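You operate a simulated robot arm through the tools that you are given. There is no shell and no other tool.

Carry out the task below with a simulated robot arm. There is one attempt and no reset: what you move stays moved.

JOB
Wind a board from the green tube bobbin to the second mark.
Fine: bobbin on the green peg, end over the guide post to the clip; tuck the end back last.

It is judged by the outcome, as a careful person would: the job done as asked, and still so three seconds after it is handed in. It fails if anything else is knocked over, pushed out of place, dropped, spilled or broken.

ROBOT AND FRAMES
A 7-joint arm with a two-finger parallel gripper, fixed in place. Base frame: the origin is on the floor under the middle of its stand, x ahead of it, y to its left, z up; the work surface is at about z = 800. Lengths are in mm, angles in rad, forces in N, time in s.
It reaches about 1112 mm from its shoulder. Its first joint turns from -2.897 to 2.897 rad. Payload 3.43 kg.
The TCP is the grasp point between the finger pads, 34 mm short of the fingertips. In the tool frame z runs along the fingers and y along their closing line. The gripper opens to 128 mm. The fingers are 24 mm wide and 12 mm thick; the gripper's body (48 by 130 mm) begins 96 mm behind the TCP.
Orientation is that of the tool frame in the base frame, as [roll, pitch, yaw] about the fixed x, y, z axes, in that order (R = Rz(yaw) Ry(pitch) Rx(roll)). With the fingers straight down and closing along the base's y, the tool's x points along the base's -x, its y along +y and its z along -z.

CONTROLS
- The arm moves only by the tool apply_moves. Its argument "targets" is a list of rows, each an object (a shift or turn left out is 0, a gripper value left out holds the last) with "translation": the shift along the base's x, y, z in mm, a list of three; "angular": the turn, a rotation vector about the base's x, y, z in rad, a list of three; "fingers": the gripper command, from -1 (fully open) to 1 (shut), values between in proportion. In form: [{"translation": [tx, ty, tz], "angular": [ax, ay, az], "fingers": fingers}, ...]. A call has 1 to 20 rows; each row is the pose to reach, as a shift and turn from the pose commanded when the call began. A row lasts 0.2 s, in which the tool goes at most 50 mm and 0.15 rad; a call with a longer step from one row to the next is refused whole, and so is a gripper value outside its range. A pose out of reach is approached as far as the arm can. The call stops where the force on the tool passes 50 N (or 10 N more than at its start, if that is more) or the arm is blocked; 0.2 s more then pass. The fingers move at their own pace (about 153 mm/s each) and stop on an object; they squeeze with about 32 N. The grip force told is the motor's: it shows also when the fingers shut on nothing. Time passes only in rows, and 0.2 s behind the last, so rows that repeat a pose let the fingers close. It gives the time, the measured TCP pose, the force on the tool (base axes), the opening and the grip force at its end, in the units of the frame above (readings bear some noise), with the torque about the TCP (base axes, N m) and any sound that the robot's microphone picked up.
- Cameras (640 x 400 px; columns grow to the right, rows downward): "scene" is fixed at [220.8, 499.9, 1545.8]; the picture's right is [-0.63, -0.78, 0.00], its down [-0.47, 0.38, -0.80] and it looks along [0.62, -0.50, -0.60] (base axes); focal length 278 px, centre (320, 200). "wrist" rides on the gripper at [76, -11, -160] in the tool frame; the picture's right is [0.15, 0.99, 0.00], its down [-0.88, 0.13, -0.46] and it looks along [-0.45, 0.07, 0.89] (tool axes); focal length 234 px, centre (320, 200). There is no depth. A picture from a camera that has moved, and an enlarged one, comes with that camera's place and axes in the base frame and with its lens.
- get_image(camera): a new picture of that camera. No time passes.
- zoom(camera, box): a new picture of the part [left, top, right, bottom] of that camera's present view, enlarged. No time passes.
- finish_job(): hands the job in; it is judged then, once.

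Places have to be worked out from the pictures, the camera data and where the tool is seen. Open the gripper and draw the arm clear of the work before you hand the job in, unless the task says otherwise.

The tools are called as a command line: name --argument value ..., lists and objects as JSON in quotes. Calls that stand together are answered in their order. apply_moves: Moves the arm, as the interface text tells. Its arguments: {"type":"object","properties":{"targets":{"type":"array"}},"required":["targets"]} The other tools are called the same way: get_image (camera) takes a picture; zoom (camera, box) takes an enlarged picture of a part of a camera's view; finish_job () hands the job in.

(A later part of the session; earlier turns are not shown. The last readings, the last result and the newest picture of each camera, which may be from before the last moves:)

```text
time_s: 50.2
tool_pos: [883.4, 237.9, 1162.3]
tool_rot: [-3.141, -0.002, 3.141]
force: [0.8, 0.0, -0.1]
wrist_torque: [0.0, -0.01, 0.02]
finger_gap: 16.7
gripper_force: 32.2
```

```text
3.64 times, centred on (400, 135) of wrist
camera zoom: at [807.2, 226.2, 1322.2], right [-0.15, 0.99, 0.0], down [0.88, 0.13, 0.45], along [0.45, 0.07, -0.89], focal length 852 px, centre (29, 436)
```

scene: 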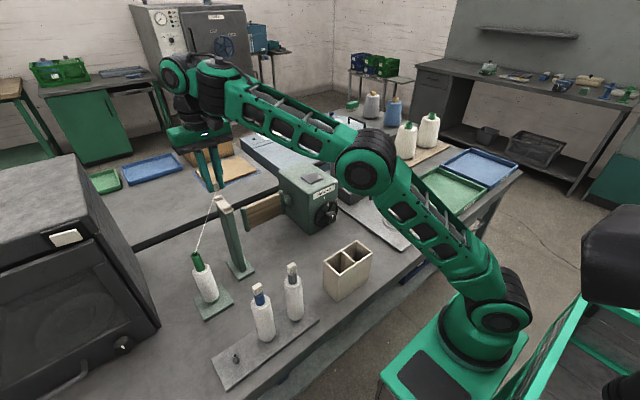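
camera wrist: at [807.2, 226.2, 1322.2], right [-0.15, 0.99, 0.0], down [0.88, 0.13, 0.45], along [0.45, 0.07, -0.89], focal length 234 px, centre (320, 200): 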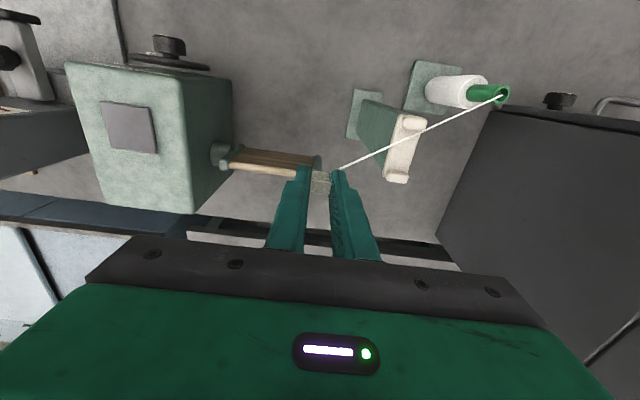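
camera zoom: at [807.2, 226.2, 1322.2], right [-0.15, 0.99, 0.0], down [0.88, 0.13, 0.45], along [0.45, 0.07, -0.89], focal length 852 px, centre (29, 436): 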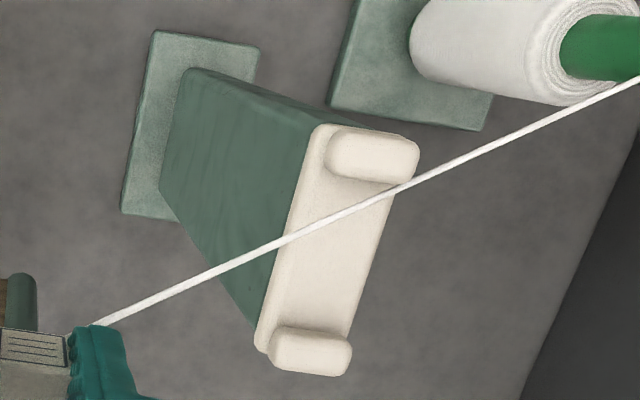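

The thread lies between the knobs but close to the near one. I shift the tag toward +x so the crossing is mid-saddle, then lower it so the thread bears on the saddle.

apply_moves --targets '[{"translation": [15, -5, 0]}, {"translation": [30, -10, 0]}, {"translation": [30, -20, -15]}, {"translation": [30, -30, -35]}, {"translation": [30, -30, -45]}, {"translation": [30, -30, -45]}]'

zoom --camera "scene" --box '[190, 160, 270, 260]'

zoom --camera "wrist" --box '[300, 60, 520, 220]'

```text
time_s: 51.6
tool_pos: [912.2, 208.8, 1115.4]
tool_rot: [-3.14, -0.002, -3.141]
force: [1.3, 0.3, 0.5]
wrist_torque: [0.02, 0.01, 0.02]
finger_gap: 16.8
gripper_force: 32.1
```

```text
4.00 times, centred on (230, 210) of scene
camera zoom: at [220.8, 499.9, 1545.8], right [-0.63, -0.78, 0.0], down [-0.47, 0.38, -0.8], along [0.62, -0.5, -0.6], focal length 1112 px, centre (680, 160)
```

zoom: 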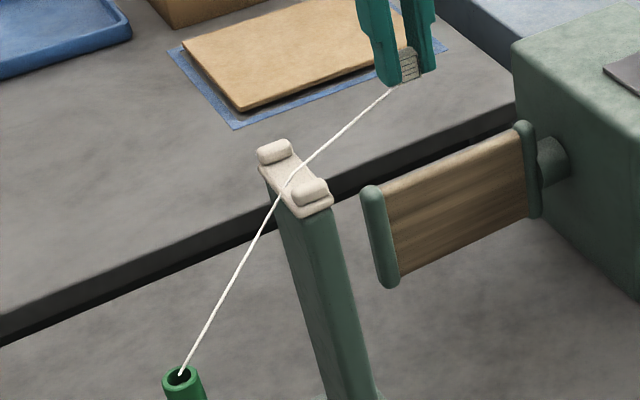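

```text
2.50 times, centred on (410, 140) of wrist
camera zoom: at [836.5, 196.6, 1275.8], right [-0.15, 0.99, 0.0], down [0.88, 0.13, 0.45], along [0.45, 0.07, -0.89], focal length 585 px, centre (95, 350)
```

zoom: 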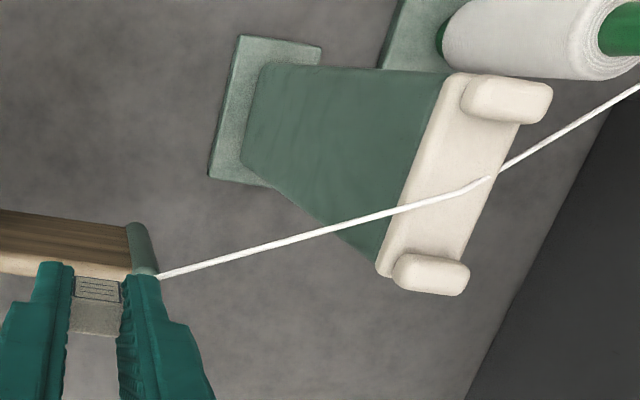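

The thread bends over the saddle mid-way: it is properly routed. I carry the tag on toward the plate on the winder's top.

apply_moves --targets '[{"translation": [0, -40, 5]}, {"translation": [-2, -80, 5]}, {"translation": [-4, -120, 5]}, {"translation": [-7, -160, 5]}, {"translation": [-10, -195, 5]}, {"translation": [-12, -222, 5]}, {"translation": [-12, -222, 5]}]'

get_image --camera "wrist"

zoom --camera "scene" --box '[190, 130, 350, 250]'

```text
time_s: 53.2
tool_pos: [899.3, -14.9, 1121.2]
tool_rot: [-3.14, -0.002, -3.141]
force: [-0.1, 0.2, 0.0]
wrist_torque: [-0.01, -0.01, 0.0]
finger_gap: 16.7
gripper_force: 32.4
```

```text
taken
camera wrist: at [824.5, -26.8, 1280.2], right [-0.15, 0.99, 0.0], down [0.88, 0.13, 0.45], along [0.45, 0.07, -0.89], focal length 234 px, centre (320, 200)
```

wrist: 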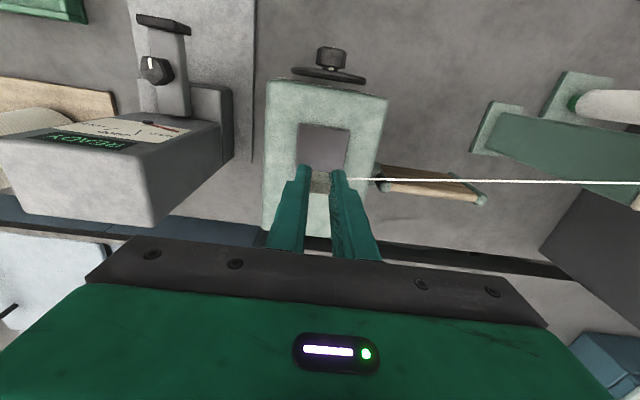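

```text
3.33 times, centred on (270, 190) of scene
camera zoom: at [220.8, 499.9, 1545.8], right [-0.63, -0.78, 0.0], down [-0.47, 0.38, -0.8], along [0.62, -0.5, -0.6], focal length 927 px, centre (487, 233)
```

zoom: 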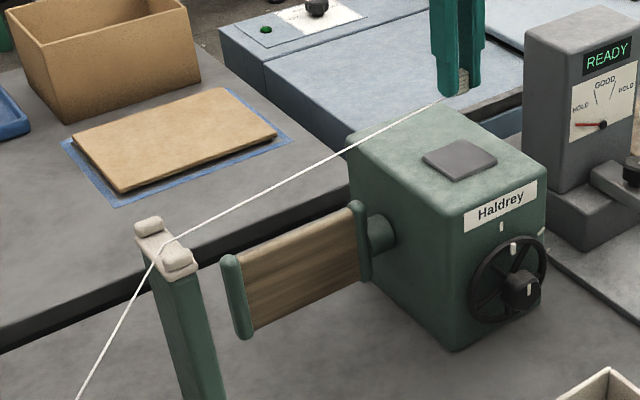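

The thread stays in the saddle. I zoom on the plate below the tag to align for placing.

zoom --camera "wrist" --box '[250, 70, 400, 240]'

zoom --camera "scene" --box '[280, 130, 340, 190]'

```text
2.35 times, centred on (325, 155) of wrist
camera zoom: at [824.5, -26.8, 1280.2], right [-0.15, 0.99, 0.0], down [0.88, 0.13, 0.45], along [0.45, 0.07, -0.89], focal length 551 px, centre (308, 306)
```

zoom: 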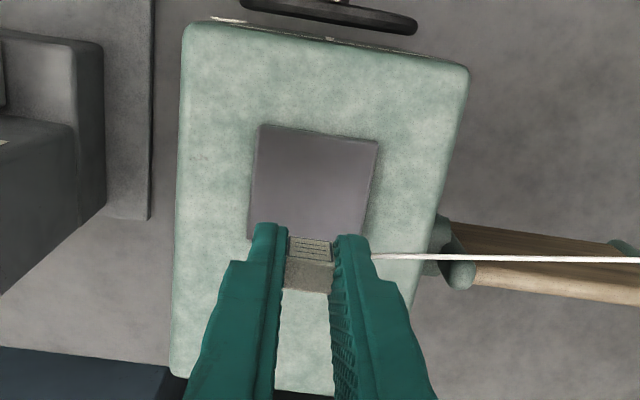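

```text
6.67 times, centred on (310, 160) of scene
camera zoom: at [220.8, 499.9, 1545.8], right [-0.63, -0.78, 0.0], down [-0.47, 0.38, -0.8], along [0.62, -0.5, -0.6], focal length 1854 px, centre (387, 467)
```

zoom: 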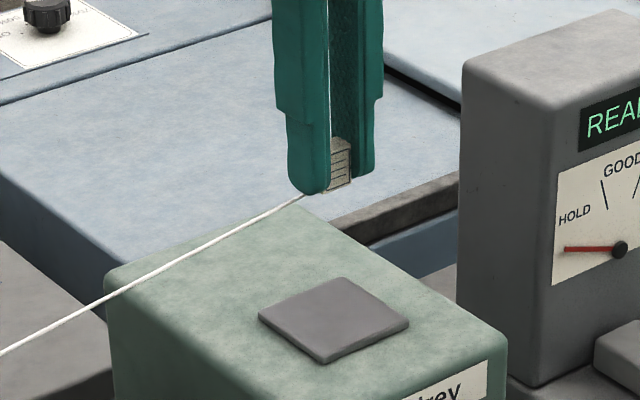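

The plate centre is at about (897.5, -13), 62 mm wide, right under the tag. I descend toward it, slowing near contact.

apply_moves --targets '[{"translation": [-1, 1, -25]}, {"translation": [-1, 1, -45]}, {"translation": [-1, 1, -60]}, {"translation": [-1, 1, -68]}, {"translation": [-1, 1, -68]}]'

zoom --camera "scene" --box '[280, 140, 340, 200]'

```text
time_s: 54.4
tool_pos: [897.3, -13.9, 1051.6]
tool_rot: [-3.141, -0.001, 3.141]
force: [-0.4, 0.7, -0.8]
wrist_torque: [0.03, -0.01, 0.01]
finger_gap: 16.7
gripper_force: 32.2
```

```text
6.67 times, centred on (310, 170) of scene
camera zoom: at [220.8, 499.9, 1545.8], right [-0.63, -0.78, 0.0], down [-0.47, 0.38, -0.8], along [0.62, -0.5, -0.6], focal length 1854 px, centre (387, 400)
```

zoom: 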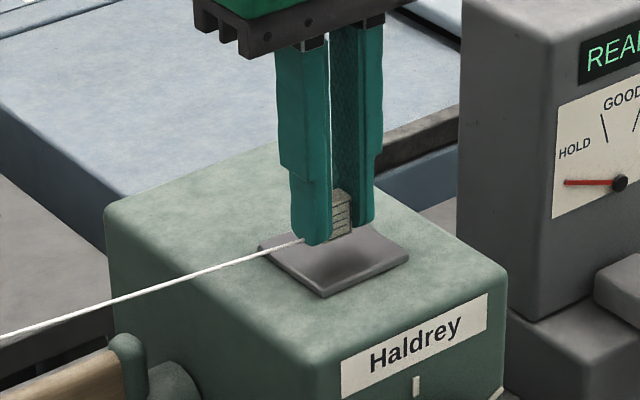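

The tag is a little above the plate. I lower in small increments, looking for contact.

apply_moves --targets '[{"translation": [0, 0, -3]}, {"translation": [0, 0, -6]}, {"translation": [0, 0, -8]}, {"translation": [0, 0, -8]}]'

zoom --camera "scene" --box '[295, 150, 330, 185]'

```text
time_s: 55.4
tool_pos: [896.5, -14.2, 1044.5]
tool_rot: [-3.141, -0.002, 3.141]
force: [-0.3, -0.7, -0.1]
wrist_torque: [0.02, -0.03, 0.0]
finger_gap: 17.0
gripper_force: 32.1
```

```text
11.43 times, centred on (312, 168) of scene
camera zoom: at [220.8, 499.9, 1545.8], right [-0.63, -0.78, 0.0], down [-0.47, 0.38, -0.8], along [0.62, -0.5, -0.6], focal length 3177 px, centre (406, 571)
```

zoom: 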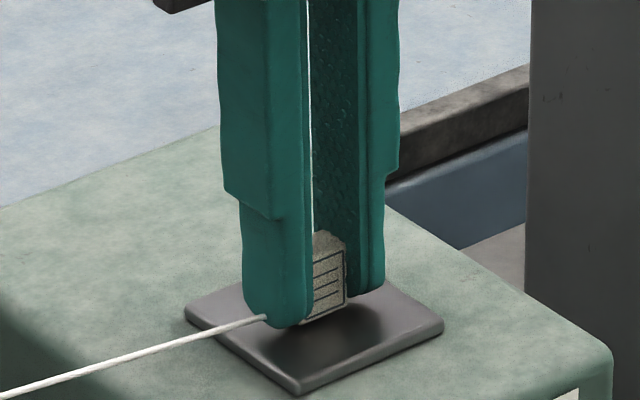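

apply_moves --targets '[{"translation": [0, 0, -2]}, {"translation": [0, 0, -4]}, {"translation": [0, 0, -4]}]'

zoom --camera "scene" --box '[295, 150, 330, 185]'

```text
time_s: 56.2
tool_pos: [896.4, -13.1, 1042.6]
tool_rot: [-3.139, 0.0, -3.141]
force: [0.5, 0.4, 16.1]
wrist_torque: [0.0, -0.03, 0.03]
finger_gap: 16.9
gripper_force: 32.4
```

```text
11.43 times, centred on (312, 168) of scene
camera zoom: at [220.8, 499.9, 1545.8], right [-0.63, -0.78, 0.0], down [-0.47, 0.38, -0.8], along [0.62, -0.5, -0.6], focal length 3177 px, centre (406, 571)
```

zoom: 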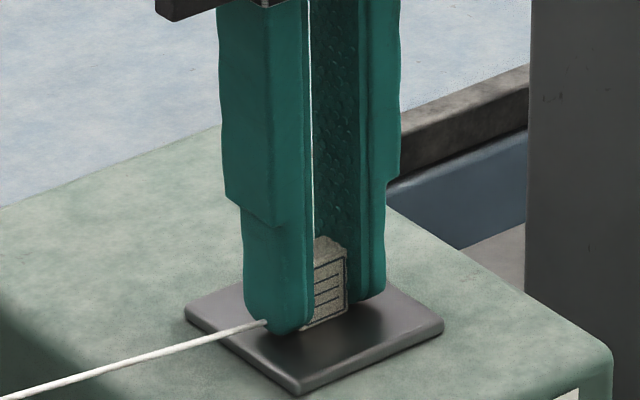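

Contact with the plate: 16 N at TCP z=1042.6, command slightly lower. I ease up about 1.5 mm and open the fingers gently to leave the tag there.

apply_moves --targets '[{"translation": [0, 0, 1.2]}, {"translation": [0, 0, 1.2], "fingers": 0.7}, {"translation": [0, 0, 1.2], "fingers": 0.6}, {"translation": [0, 0, 1.2], "fingers": 0.4}, {"translation": [0, 0, 1.2], "fingers": 0.4}]'

zoom --camera "scene" --box '[285, 140, 335, 190]'

```text
time_s: 57.4
tool_pos: [897.1, -14.0, 1041.6]
tool_rot: [-3.14, -0.001, -3.14]
force: [-0.2, 0.0, 0.3]
wrist_torque: [0.01, 0.03, 0.01]
finger_gap: 38.6
gripper_force: 0.1
```

```text
8.00 times, centred on (310, 165) of scene
camera zoom: at [220.8, 499.9, 1545.8], right [-0.63, -0.78, 0.0], down [-0.47, 0.38, -0.8], along [0.62, -0.5, -0.6], focal length 2224 px, centre (400, 480)
```

zoom: 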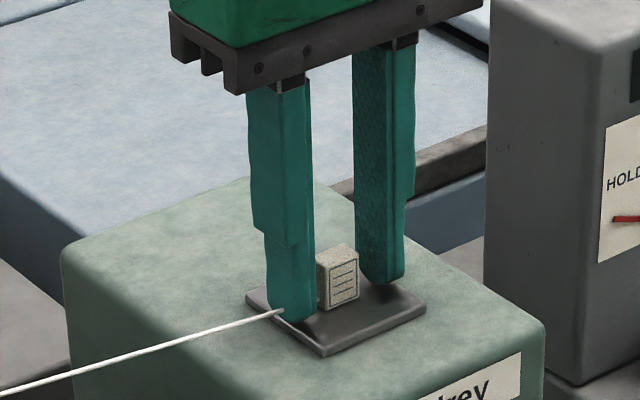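

The tag stands on the plate by itself. I raise the gripper straight up and check that it stays.

apply_moves --targets '[{"translation": [0, 0, 10]}, {"translation": [0, 0, 30]}, {"translation": [0, 0, 60]}, {"translation": [0, 0, 95]}, {"translation": [0, 0, 110]}, {"translation": [0, 0, 110]}]'

zoom --camera "scene" --box '[190, 140, 340, 260]'

zoom --camera "scene" --box '[290, 150, 335, 190]'

get_image --camera "wrist"

```text
time_s: 58.8
tool_pos: [897.8, -12.9, 1151.5]
tool_rot: [-3.139, -0.001, 3.141]
force: [-0.2, -0.2, -1.2]
wrist_torque: [0.01, 0.01, 0.0]
finger_gap: 38.4
gripper_force: 0.0
```

```text
3.33 times, centred on (265, 200) of scene
camera zoom: at [220.8, 499.9, 1545.8], right [-0.63, -0.78, 0.0], down [-0.47, 0.38, -0.8], along [0.62, -0.5, -0.6], focal length 927 px, centre (503, 200)
```

zoom: 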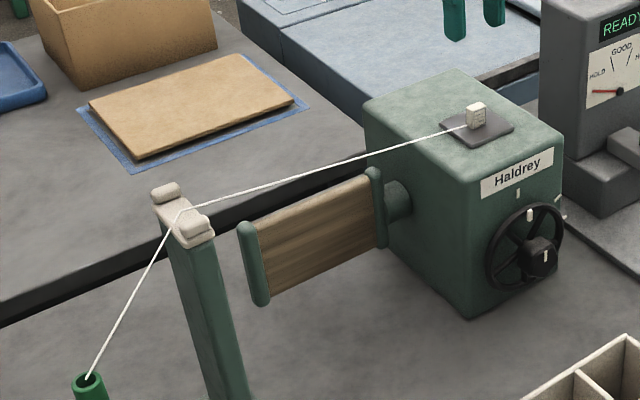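

```text
10.00 times, centred on (312, 170) of scene
camera zoom: at [220.8, 499.9, 1545.8], right [-0.63, -0.78, 0.0], down [-0.47, 0.38, -0.8], along [0.62, -0.5, -0.6], focal length 2780 px, centre (395, 500)
```

zoom: 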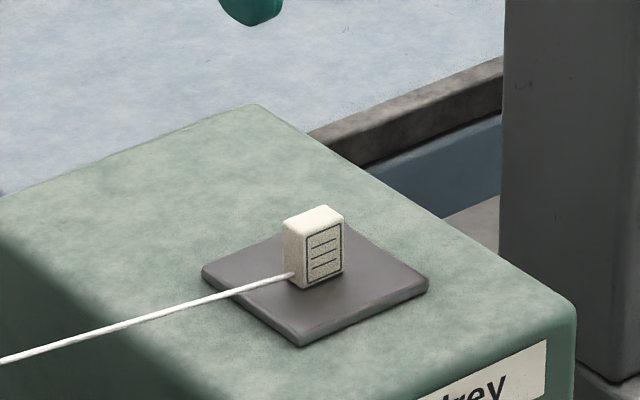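

```text
taken
camera wrist: at [822.4, -24.8, 1310.6], right [-0.15, 0.99, 0.0], down [0.88, 0.13, 0.45], along [0.45, 0.07, -0.89], focal length 234 px, centre (320, 200)
```

wrist: 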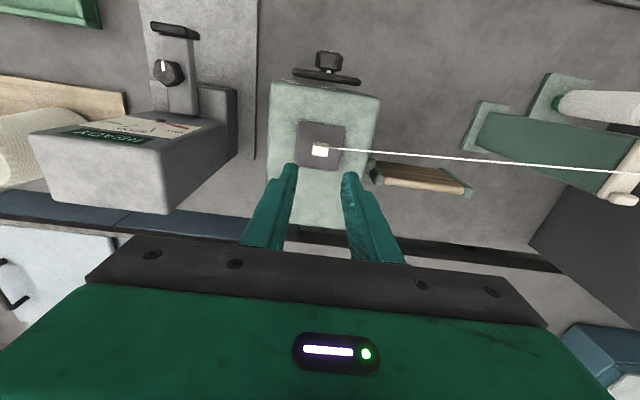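

The end sits on the clip plate with the thread running over the guide post. Now for winding: I back away from the winder and pitch the tool forward about 52° to approach the knob from above the box's height.

apply_moves --targets '[{"translation": [-30, 0, 5]}, {"translation": [-70, 0, 5], "angular": [0, -0.06, 0]}, {"translation": [-110, 0, 5], "angular": [0, -0.15, 0]}, {"translation": [-145, 0, 0], "angular": [0, -0.26, 0]}, {"translation": [-175, 0, -5], "angular": [0, -0.38, 0]}, {"translation": [-200, 0, -15], "angular": [0, -0.5, 0]}, {"translation": [-220, 0, -25], "angular": [0, -0.62, 0]}, {"translation": [-235, 0, -40], "angular": [0, -0.74, 0]}, {"translation": [-245, 0, -55], "angular": [0, -0.84, 0]}, {"translation": [-250, 0, -70], "angular": [0, -0.908, 0]}, {"translation": [-250, 0, -70], "angular": [0, -0.908, 0]}]'

get_image --camera "wrist"

get_image --camera "scene"

```text
time_s: 61.2
tool_pos: [646.9, -12.5, 1082.0]
tool_rot: [-3.14, 0.907, 3.141]
force: [0.3, -0.5, 0.8]
wrist_torque: [0.01, -0.02, 0.02]
finger_gap: 38.1
gripper_force: 0.1
```

```text
taken
camera wrist: at [474.4, -23.7, 1120.2], right [-0.09, 0.99, -0.12], down [0.18, 0.13, 0.97], along [0.98, 0.07, -0.19], focal length 234 px, centre (320, 200)
```

wrist: 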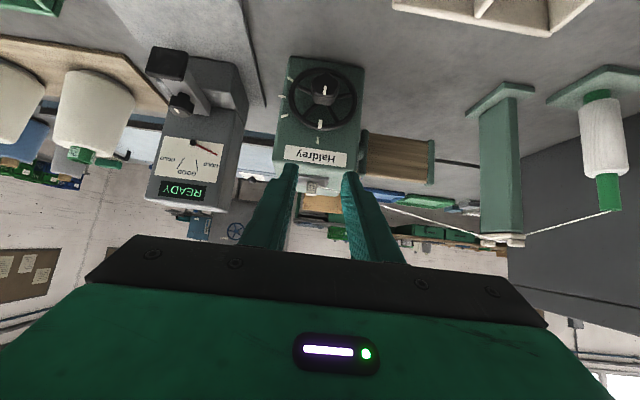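

```text
taken
```

scene: 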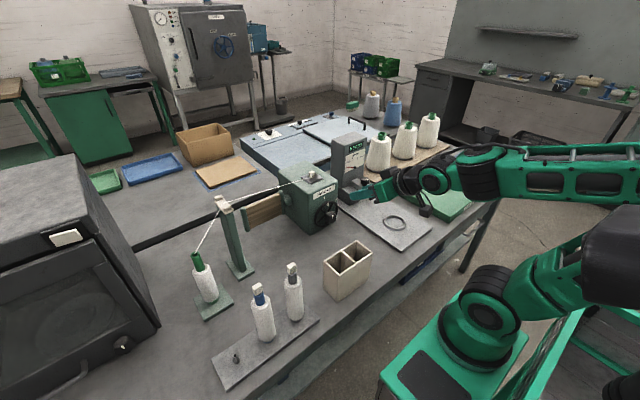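

The wrist camera now has a frontal (upside-down) view of the wheel. I zoom on it to fix its centre and the mark angles.

zoom --camera "wrist" --box '[270, 50, 380, 180]'

zoom --camera "wrist" --box '[280, 60, 365, 140]'

```text
3.08 times, centred on (325, 115) of wrist
camera zoom: at [474.4, -23.7, 1120.2], right [-0.09, 0.99, -0.12], down [0.18, 0.13, 0.97], along [0.98, 0.07, -0.19], focal length 720 px, centre (305, 462)
```

zoom: 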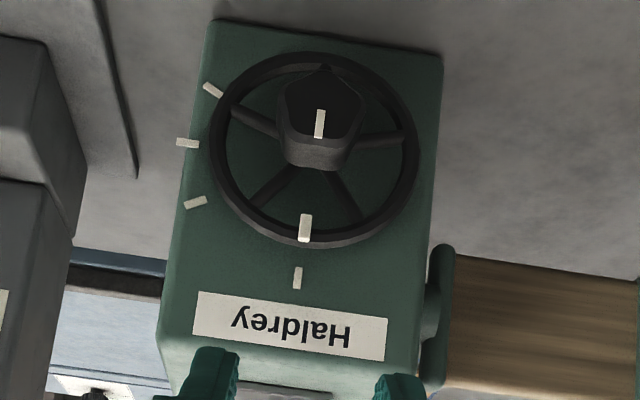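

```text
5.00 times, centred on (322, 100) of wrist
camera zoom: at [474.4, -23.7, 1120.2], right [-0.09, 0.99, -0.12], down [0.18, 0.13, 0.97], along [0.98, 0.07, -0.19], focal length 1171 px, centre (308, 700)
```

zoom: 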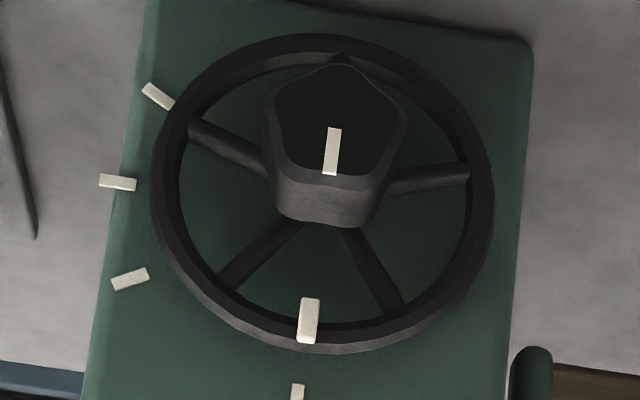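

The knob is five-lobed with a flat at top; centre about (y=-14.3, z=881.5), front face x≈788. I set the tool to 45° pitch with an 18° start roll, open the fingers to about 80 mm and move to a pre-grasp 70 mm short of the knob.

apply_moves --targets '[{"translation": [10, 3, -10], "angular": [-0.1, 0.04, -0.006], "fingers": -0.25}, {"translation": [20, 6, -25], "angular": [-0.2, 0.08, -0.012]}, {"translation": [30, 9, -45], "angular": [-0.314, 0.122, -0.019]}, {"translation": [45, 12, -75], "angular": [-0.314, 0.122, -0.019]}, {"translation": [60, 15, -110], "angular": [-0.314, 0.122, -0.019]}, {"translation": [76, 17, -142], "angular": [-0.314, 0.122, -0.019]}, {"translation": [76, 17, -142], "angular": [-0.314, 0.122, -0.019]}]'

get_image --camera "wrist"

get_image --camera "scene"

```text
time_s: 62.8
tool_pos: [724.7, 3.9, 940.9]
tool_rot: [-2.71, 0.735, -2.842]
force: [0.2, -0.7, -0.2]
wrist_torque: [-0.03, 0.0, 0.01]
finger_gap: 80.0
gripper_force: 0.1
```

```text
taken
camera wrist: at [557.8, 10.9, 1000.6], right [-0.1, 0.91, -0.41], down [0.3, 0.42, 0.86], along [0.95, -0.03, -0.32], focal length 234 px, centre (320, 200)
```

wrist: 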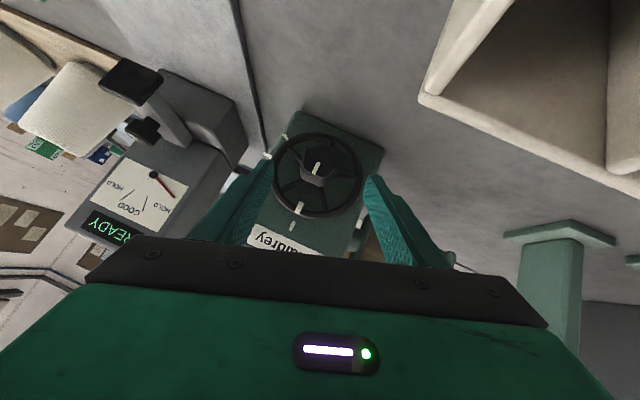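

```text
taken
```

scene: 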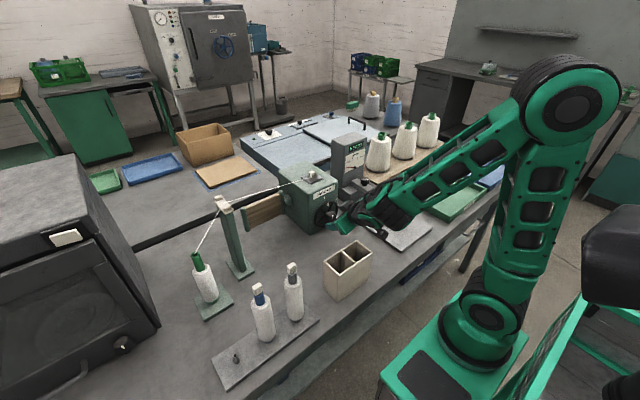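

The knob lies nicely between the fingertips. I zoom to check the centring in the tool frame.

zoom --camera "wrist" --box '[240, 110, 400, 250]'

zoom --camera "scene" --box '[300, 170, 400, 260]'

```text
2.86 times, centred on (320, 180) of wrist
camera zoom: at [557.8, 10.9, 1000.6], right [-0.1, 0.91, -0.41], down [0.3, 0.42, 0.86], along [0.95, -0.03, -0.32], focal length 669 px, centre (320, 257)
```

zoom: 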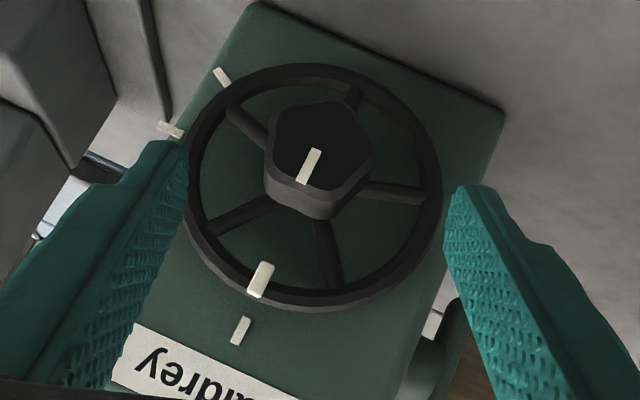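

```text
4.44 times, centred on (350, 215) of scene
camera zoom: at [220.8, 499.9, 1545.8], right [-0.63, -0.78, 0.0], down [-0.47, 0.38, -0.8], along [0.62, -0.5, -0.6], focal length 1236 px, centre (187, 133)
```

zoom: 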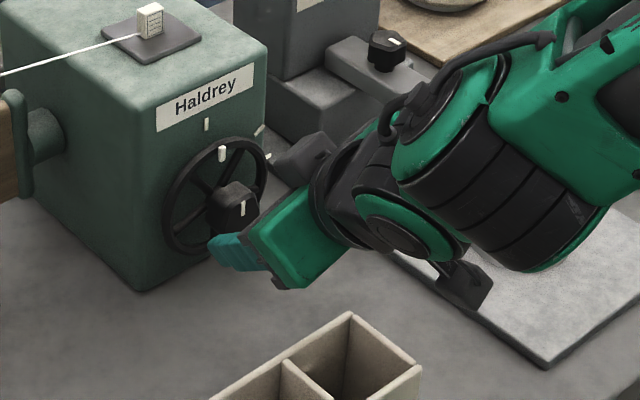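

There is a grey block near the hand at the right of the wheel that I want to identify before moving in.

zoom --camera "scene" --box '[325, 185, 385, 245]'

```text
6.67 times, centred on (355, 215) of scene
camera zoom: at [220.8, 499.9, 1545.8], right [-0.63, -0.78, 0.0], down [-0.47, 0.38, -0.8], along [0.62, -0.5, -0.6], focal length 1854 px, centre (87, 100)
```

zoom: 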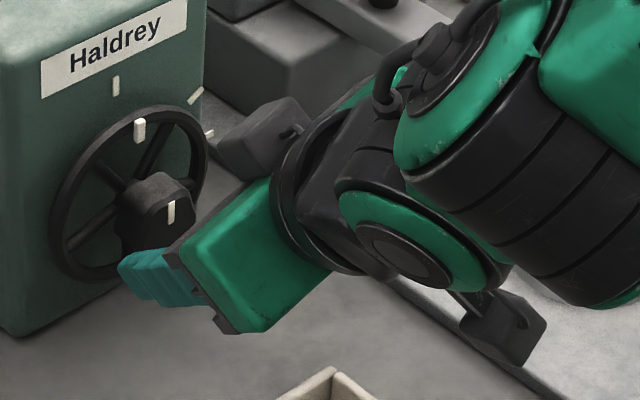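

It is a second box fixed to the robot's own hand, so no obstacle. The knob is centred to within about 1 mm in the closing direction; I advance along the tool axis to straddle the knob.

apply_moves --targets '[{"translation": [14, -4.2, -14]}, {"translation": [28, -8.4, -28]}, {"translation": [40, -12, -40]}, {"translation": [48, -14.5, -48]}, {"translation": [48, -14.5, -48]}]'

get_image --camera "wrist"

zoom --camera "scene" --box '[305, 180, 375, 250]'

```text
time_s: 64.0
tool_pos: [772.4, -11.2, 891.5]
tool_rot: [-2.709, 0.735, -2.842]
force: [0.1, -0.7, -0.1]
wrist_torque: [0.03, 0.01, 0.01]
finger_gap: 80.0
gripper_force: 0.1
```

```text
taken
camera wrist: at [605.8, -3.1, 951.9], right [-0.1, 0.91, -0.41], down [0.3, 0.42, 0.86], along [0.95, -0.03, -0.32], focal length 234 px, centre (320, 200)
```

wrist: 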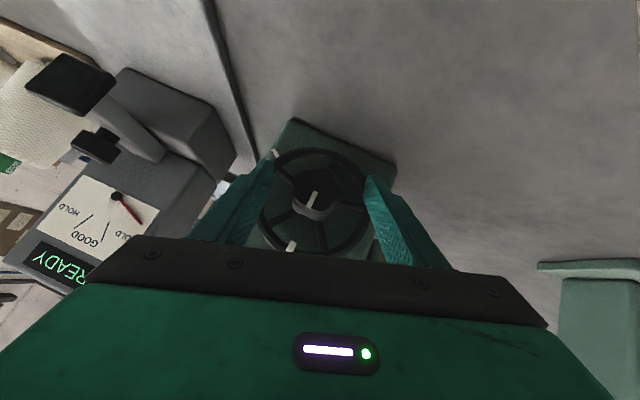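

```text
5.71 times, centred on (340, 215) of scene
camera zoom: at [220.8, 499.9, 1545.8], right [-0.63, -0.78, 0.0], down [-0.47, 0.38, -0.8], along [0.62, -0.5, -0.6], focal length 1589 px, centre (206, 114)
```

zoom: 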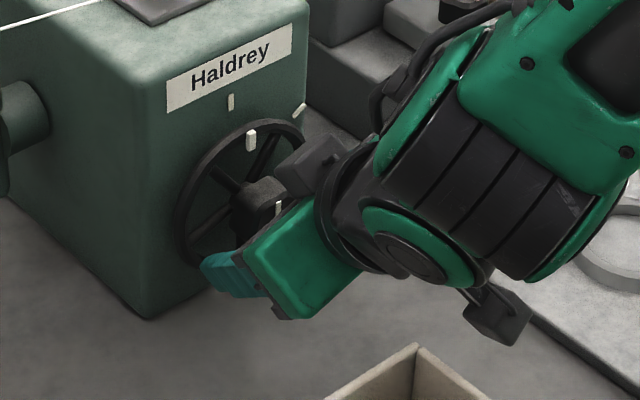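

In position with no contact. I close on the knob.

apply_moves --targets '[{"translation": [0, 0, 0], "fingers": 0.1}, {"translation": [0, 0, 0], "fingers": 0.3}, {"translation": [0, 0, 0], "fingers": 0.6}, {"translation": [0, 0, 0], "fingers": 1}, {"translation": [0, 0, 0], "fingers": 1}, {"translation": [0, 0, 0], "fingers": 1}]'

zoom --camera "wrist" --box '[230, 120, 410, 270]'

zoom --camera "scene" --box '[310, 180, 360, 230]'

```text
time_s: 65.4
tool_pos: [771.1, -11.9, 891.0]
tool_rot: [-2.706, 0.736, -2.843]
force: [3.0, -18.4, 8.5]
wrist_torque: [-0.19, 0.42, -0.13]
finger_gap: 40.1
gripper_force: 44.2
```

```text
2.67 times, centred on (320, 195) of wrist
camera zoom: at [605.8, -4.3, 952.3], right [-0.1, 0.91, -0.41], down [0.3, 0.42, 0.86], along [0.95, -0.04, -0.32], focal length 624 px, centre (320, 213)
```

zoom: 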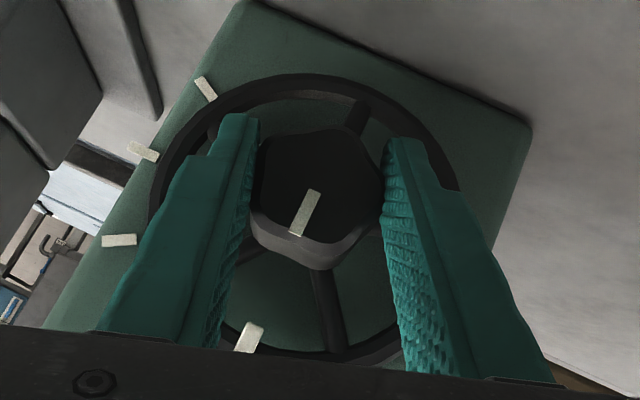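

```text
8.00 times, centred on (335, 205) of scene
camera zoom: at [220.8, 499.9, 1545.8], right [-0.63, -0.78, 0.0], down [-0.47, 0.38, -0.8], along [0.62, -0.5, -0.6], focal length 2224 px, centre (200, 160)
```

zoom: 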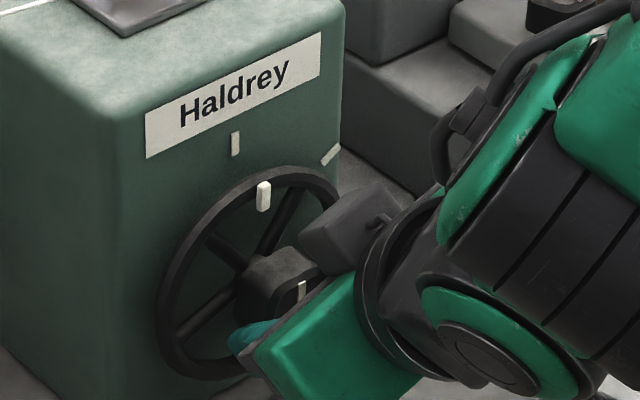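

Gripped at 40 mm, with about 20 N along the closing line, so the knob is ~2 mm toward -y of my centre. I shift to balance that before turning.

apply_moves --targets '[{"translation": [0, -1, 0.35]}, {"translation": [0, -2, 0.7]}, {"translation": [0, -2, 0.7]}]'

```text
time_s: 66.2
tool_pos: [771.8, -12.4, 892.6]
tool_rot: [-2.711, 0.738, -2.844]
force: [12.6, -10.7, -0.1]
wrist_torque: [-0.06, -0.11, -0.34]
finger_gap: 39.9
gripper_force: 45.5
```

apply_moves --targets '[{"translation": [0.6, -0.6, 0.2]}, {"translation": [1.2, -1.2, 0.4]}, {"translation": [1.2, -1.2, 0.4]}]'

```text
time_s: 67.0
tool_pos: [771.8, -13.0, 892.2]
tool_rot: [-2.713, 0.734, -2.841]
force: [-6.0, 1.5, 3.1]
wrist_torque: [0.01, -0.52, -0.18]
finger_gap: 40.1
gripper_force: 45.4
```

Forces are now balanced. I turn about the knob's axis by 0.3 rad clockwise as a test and check the wheel follows.

apply_moves --targets '[{"translation": [0, -1.08, 0.27], "angular": [0.1, 0, 0]}, {"translation": [0, -2.19, 0.42], "angular": [0.2, 0, 0]}, {"translation": [0, -3.3, 0.47], "angular": [0.3, 0, 0]}, {"translation": [0, -3.3, 0.47], "angular": [0.3, 0, 0]}]'

zoom --camera "wrist" --box '[230, 120, 410, 270]'

zoom --camera "scene" --box '[300, 170, 360, 230]'

```text
time_s: 68.0
tool_pos: [772.3, -15.2, 892.7]
tool_rot: [-3.121, 0.782, -3.123]
force: [-11.4, 18.4, 4.4]
wrist_torque: [0.16, -0.52, 0.51]
finger_gap: 39.8
gripper_force: 45.2
```

```text
2.67 times, centred on (320, 195) of wrist
camera zoom: at [605.8, -26.1, 952.8], right [-0.11, 0.99, -0.12], down [0.3, 0.14, 0.94], along [0.95, 0.06, -0.31], focal length 624 px, centre (320, 213)
```

zoom: 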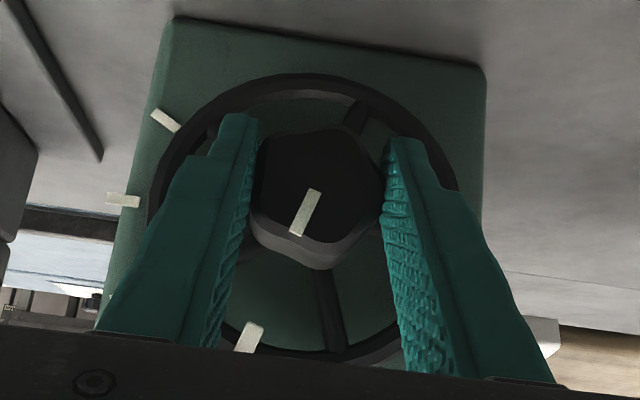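

```text
6.67 times, centred on (330, 200) of scene
camera zoom: at [220.8, 499.9, 1545.8], right [-0.63, -0.78, 0.0], down [-0.47, 0.38, -0.8], along [0.62, -0.5, -0.6], focal length 1854 px, centre (253, 200)
```

zoom: 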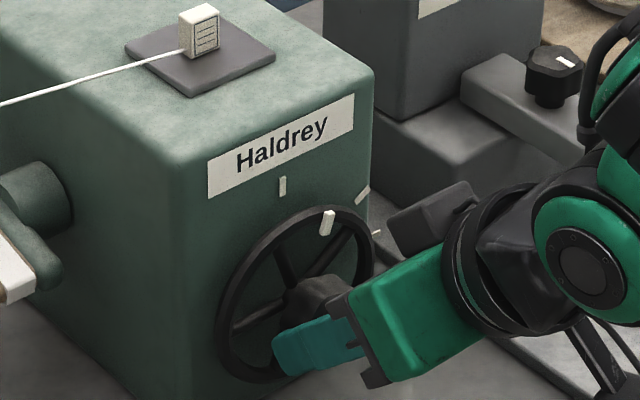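

The wheel follows the gripper, and the board turns too. The side force (+18 N in y) says the true axis is at y≈-14.2; I re-centre before continuing.

apply_moves --targets '[{"translation": [-0.6, 1, 0]}, {"translation": [-1.2, 2, 0]}, {"translation": [-1.2, 2, 0]}]'

```text
time_s: 68.8
tool_pos: [772.1, -13.6, 892.4]
tool_rot: [-3.119, 0.785, -3.128]
force: [9.8, 13.3, -6.2]
wrist_torque: [0.09, 0.94, 0.38]
finger_gap: 39.9
gripper_force: 44.6
```

apply_moves --targets '[{"translation": [0.5, 1, 0]}, {"translation": [0.5, 1.8, 0]}, {"translation": [0.5, 1.8, 0]}]'

```text
time_s: 69.6
tool_pos: [773.3, -13.9, 892.9]
tool_rot: [-3.117, 0.782, -3.126]
force: [3.8, -5.2, -2.4]
wrist_torque: [-0.06, -0.41, 0.52]
finger_gap: 39.9
gripper_force: 45.0
```

Balanced again (axis y≈-14, z≈882). I continue turning clockwise by another 0.4 rad.

apply_moves --targets '[{"translation": [0, -1.1, -0.06], "angular": [0.1, 0, 0]}, {"translation": [0, -2.19, -0.22], "angular": [0.2, 0, 0]}, {"translation": [0, -3.25, -0.49], "angular": [0.3, 0, 0]}, {"translation": [0, -4.28, -0.87], "angular": [0.4, 0, 0]}, {"translation": [0, -4.28, -0.87], "angular": [0.4, 0, 0]}]'

zoom --camera "scene" --box '[220, 150, 370, 260]'

```text
time_s: 70.8
tool_pos: [772.4, -17.7, 892.7]
tool_rot: [2.622, 0.714, 2.784]
force: [7.1, -11.4, 7.8]
wrist_torque: [-0.06, 0.62, 0.61]
finger_gap: 39.9
gripper_force: 44.7
```

```text
3.64 times, centred on (295, 205) of scene
camera zoom: at [220.8, 499.9, 1545.8], right [-0.63, -0.78, 0.0], down [-0.47, 0.38, -0.8], along [0.62, -0.5, -0.6], focal length 1011 px, centre (411, 182)
```

zoom: 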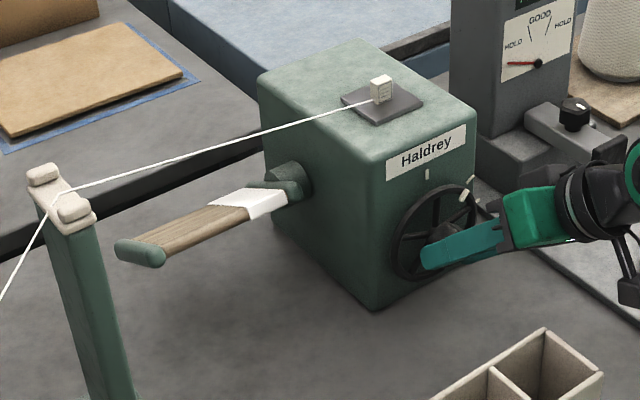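

The board is turning and gathering yarn. I zoom on the wheel to see where the pointer is relative to the marks.

zoom --camera "scene" --box '[310, 180, 355, 230]'

get_image --camera "wrist"

```text
8.00 times, centred on (332, 205) of scene
camera zoom: at [220.8, 499.9, 1545.8], right [-0.63, -0.78, 0.0], down [-0.47, 0.38, -0.8], along [0.62, -0.5, -0.6], focal length 2224 px, centre (220, 160)
```

zoom: 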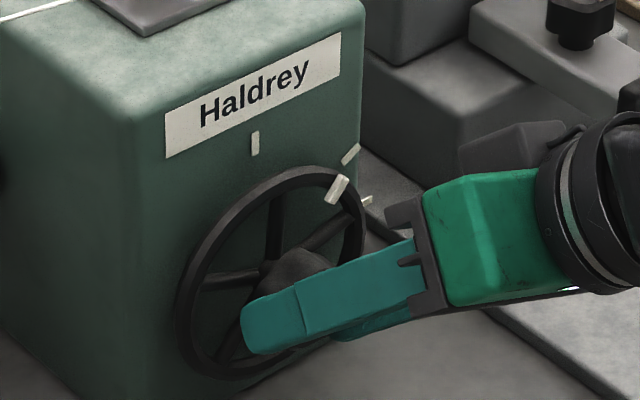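

```text
taken
camera wrist: at [605.6, -50.8, 943.6], right [-0.1, 0.96, 0.28], down [0.3, -0.23, 0.92], along [0.95, 0.18, -0.26], focal length 234 px, centre (320, 200)
```

wrist: 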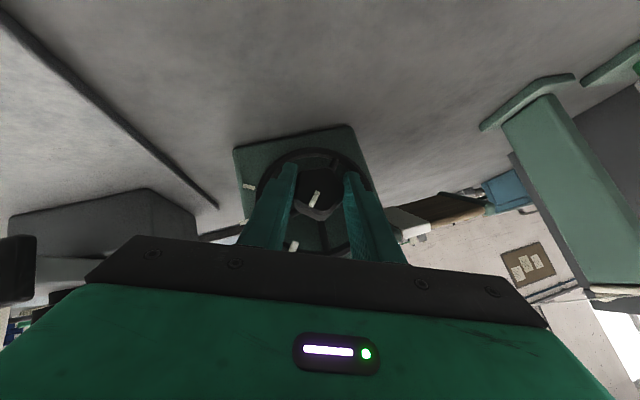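

The pointer is about 40° along. I continue another 0.4 rad with a slight centring correction.

apply_moves --targets '[{"translation": [0, -1.3, -0.58], "angular": [0.1, 0, 0]}, {"translation": [0, -2.4, -1.25], "angular": [0.2, 0, 0]}, {"translation": [0, -3.3, -1.95], "angular": [0.3, 0, 0]}, {"translation": [0, -4.1, -2.7], "angular": [0.4, 0, 0]}, {"translation": [0, -4.1, -2.7], "angular": [0.4, 0, 0]}]'

zoom --camera "scene" --box '[310, 180, 355, 230]'

zoom --camera "wrist" --box '[210, 110, 410, 270]'

```text
time_s: 72.0
tool_pos: [772.4, -20.6, 890.7]
tool_rot: [2.184, 0.52, 2.528]
force: [9.6, -5.9, 21.1]
wrist_torque: [0.11, 0.25, 0.29]
finger_gap: 39.9
gripper_force: 45.4
```

```text
8.00 times, centred on (332, 205) of scene
camera zoom: at [220.8, 499.9, 1545.8], right [-0.63, -0.78, 0.0], down [-0.47, 0.38, -0.8], along [0.62, -0.5, -0.6], focal length 2224 px, centre (220, 160)
```

zoom: 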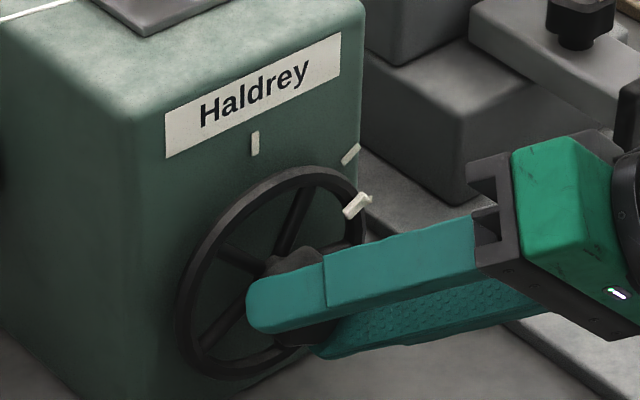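

```text
2.50 times, centred on (310, 190) of wrist
camera zoom: at [605.7, -71.4, 924.9], right [-0.1, 0.77, 0.63], down [0.3, -0.58, 0.76], along [0.95, 0.27, -0.17], focal length 585 px, centre (345, 225)
```

zoom: 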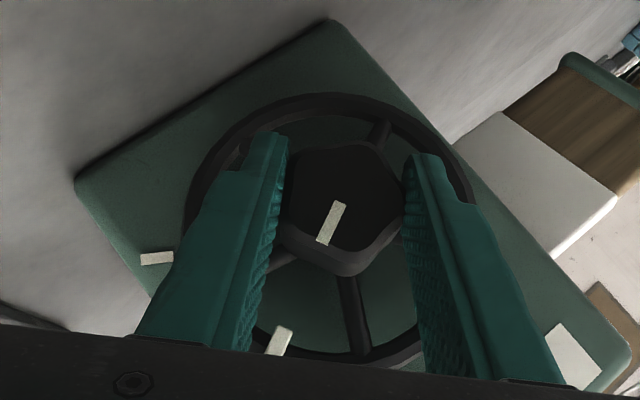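

About 63° so far and tracking. I go on 0.3 rad with a small outward correction for the residual force.

apply_moves --targets '[{"translation": [0, -1.0, -0.1], "angular": [0.1, 0, 0]}, {"translation": [0, -1.8, -0.4], "angular": [0.2, 0, 0]}, {"translation": [0, -2.4, -1.1], "angular": [0.3, 0, 0]}, {"translation": [0, -2.4, -1.1], "angular": [0.3, 0, 0]}]'

zoom --camera "scene" --box '[310, 180, 355, 230]'

zoom --camera "wrist" --box '[210, 110, 410, 270]'

```text
time_s: 73.0
tool_pos: [771.8, -22.6, 889.2]
tool_rot: [1.929, 0.333, 2.42]
force: [28.5, 10.8, 13.4]
wrist_torque: [0.17, 0.01, 0.57]
finger_gap: 39.9
gripper_force: 45.4
```

```text
8.00 times, centred on (332, 205) of scene
camera zoom: at [220.8, 499.9, 1545.8], right [-0.63, -0.78, 0.0], down [-0.47, 0.38, -0.8], along [0.62, -0.5, -0.6], focal length 2224 px, centre (220, 160)
```

zoom: 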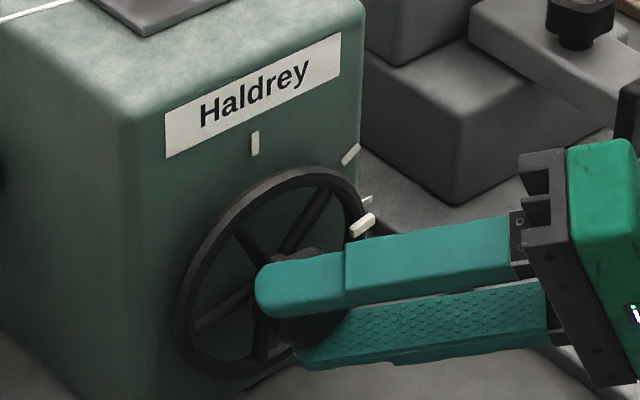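

```text
2.50 times, centred on (310, 190) of wrist
camera zoom: at [605.7, -81.2, 906.9], right [-0.1, 0.55, 0.83], down [0.3, -0.77, 0.55], along [0.95, 0.31, -0.09], focal length 585 px, centre (345, 225)
```

zoom: 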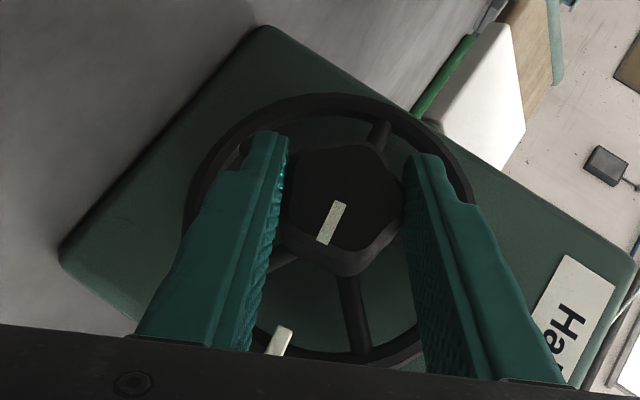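

At about 80° now; I relieve the accumulated forces (28 N in x) before the last bit.

apply_moves --targets '[{"translation": [0.8, 0.4, 0.6]}, {"translation": [1.5, 0.7, 1.2]}, {"translation": [1.5, 0.7, 1.2]}]'

```text
time_s: 73.8
tool_pos: [771.5, -22.7, 889.5]
tool_rot: [1.934, 0.332, 2.42]
force: [-0.6, 6.4, -5.7]
wrist_torque: [-0.02, -0.68, -0.33]
finger_gap: 39.8
gripper_force: 45.3
```

Balanced. I turn the remaining 0.17 rad to reach 90°.

apply_moves --targets '[{"translation": [0, -0.25, -0.5], "angular": [0.05, 0, 0]}, {"translation": [0, -0.45, -1.0], "angular": [0.1, 0, 0]}, {"translation": [0, -0.7, -1.7], "angular": [0.171, 0, 0]}, {"translation": [0, -0.7, -1.7], "angular": [0.171, 0, 0]}]'

zoom --camera "scene" --box '[310, 180, 355, 230]'

zoom --camera "wrist" --box '[210, 110, 410, 270]'

```text
time_s: 74.8
tool_pos: [771.7, -23.6, 887.9]
tool_rot: [1.8, 0.217, 2.386]
force: [-32.1, 5.1, -19.1]
wrist_torque: [-0.14, -0.01, 0.56]
finger_gap: 40.1
gripper_force: 44.9
```

```text
8.00 times, centred on (332, 205) of scene
camera zoom: at [220.8, 499.9, 1545.8], right [-0.63, -0.78, 0.0], down [-0.47, 0.38, -0.8], along [0.62, -0.5, -0.6], focal length 2224 px, centre (220, 160)
```

zoom: 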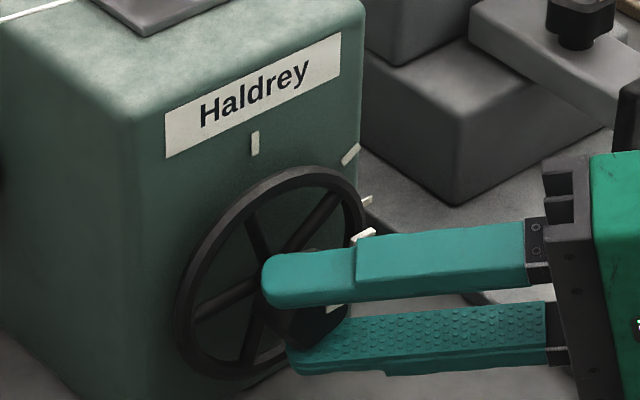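

```text
2.50 times, centred on (310, 190) of wrist
camera zoom: at [606.0, -84.0, 896.3], right [-0.1, 0.41, 0.91], down [0.31, -0.86, 0.42], along [0.95, 0.32, -0.04], focal length 585 px, centre (345, 225)
```

zoom: 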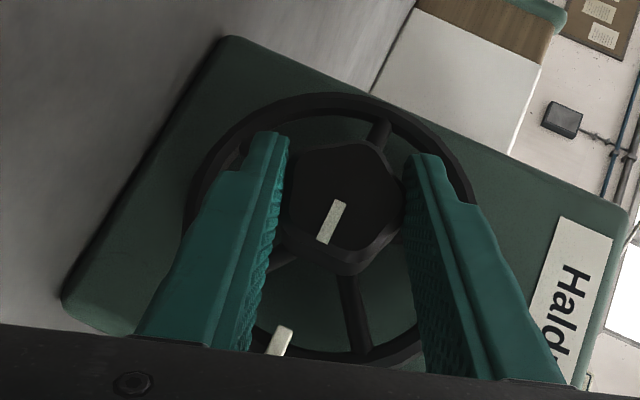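

The pointer looks to be at roughly 87–90°. I relieve the grip forces, then open and back off slightly to read the pointer against the second mark.

apply_moves --targets '[{"translation": [-0.6, 0, -0.6]}, {"translation": [-1.2, 0, -1.3]}, {"translation": [-1.2, 0, -1.3]}]'

zoom --camera "wrist" --box '[260, 140, 380, 270]'

```text
time_s: 75.6
tool_pos: [771.8, -23.0, 887.6]
tool_rot: [1.799, 0.22, 2.384]
force: [-11.1, 7.9, -13.1]
wrist_torque: [-0.09, 0.65, 1.08]
finger_gap: 39.8
gripper_force: 44.9
```

```text
3.08 times, centred on (320, 205) of wrist
camera zoom: at [606.2, -83.8, 895.6], right [-0.1, 0.4, 0.91], down [0.3, -0.86, 0.42], along [0.95, 0.32, -0.03], focal length 720 px, centre (320, 185)
```

zoom: 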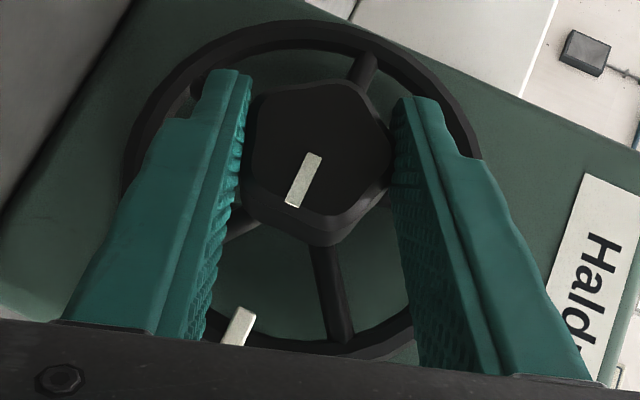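

The knob's white line now points exactly sideways (level within about 1°), so the wheel is at 90°. I open the fingers and back straight off along the tool axis.

apply_moves --targets '[{"translation": [0, 0, 0], "fingers": 0.2}, {"translation": [0, 0, 0], "fingers": 0.0}, {"translation": [0, 0, 0], "fingers": -0.2}, {"translation": [0, 0, 0], "fingers": -0.25}]'

zoom --camera "wrist" --box '[200, 90, 440, 270]'

zoom --camera "scene" --box '[310, 180, 355, 230]'

```text
time_s: 76.6
tool_pos: [772.2, -23.3, 888.0]
tool_rot: [1.798, 0.219, 2.382]
force: [-0.1, -1.1, -0.4]
wrist_torque: [0.01, -0.01, 0.0]
finger_gap: 79.8
gripper_force: 0.1
```

```text
2.22 times, centred on (320, 180) of wrist
camera zoom: at [605.8, -84.1, 895.6], right [-0.1, 0.41, 0.91], down [0.3, -0.86, 0.42], along [0.95, 0.32, -0.04], focal length 520 px, centre (320, 244)
```

zoom: 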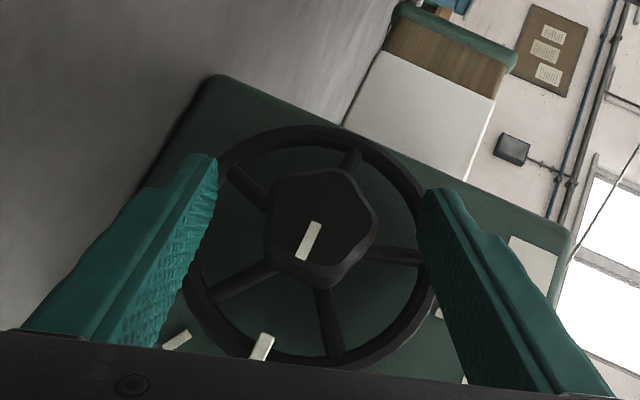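

```text
8.00 times, centred on (332, 205) of scene
camera zoom: at [220.8, 499.9, 1545.8], right [-0.63, -0.78, 0.0], down [-0.47, 0.38, -0.8], along [0.62, -0.5, -0.6], focal length 2224 px, centre (220, 160)
```

zoom: 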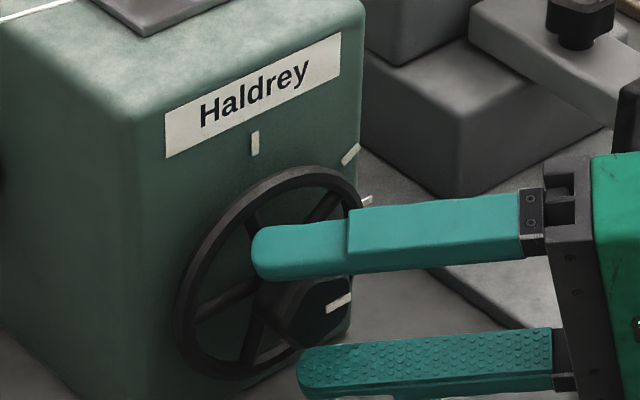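

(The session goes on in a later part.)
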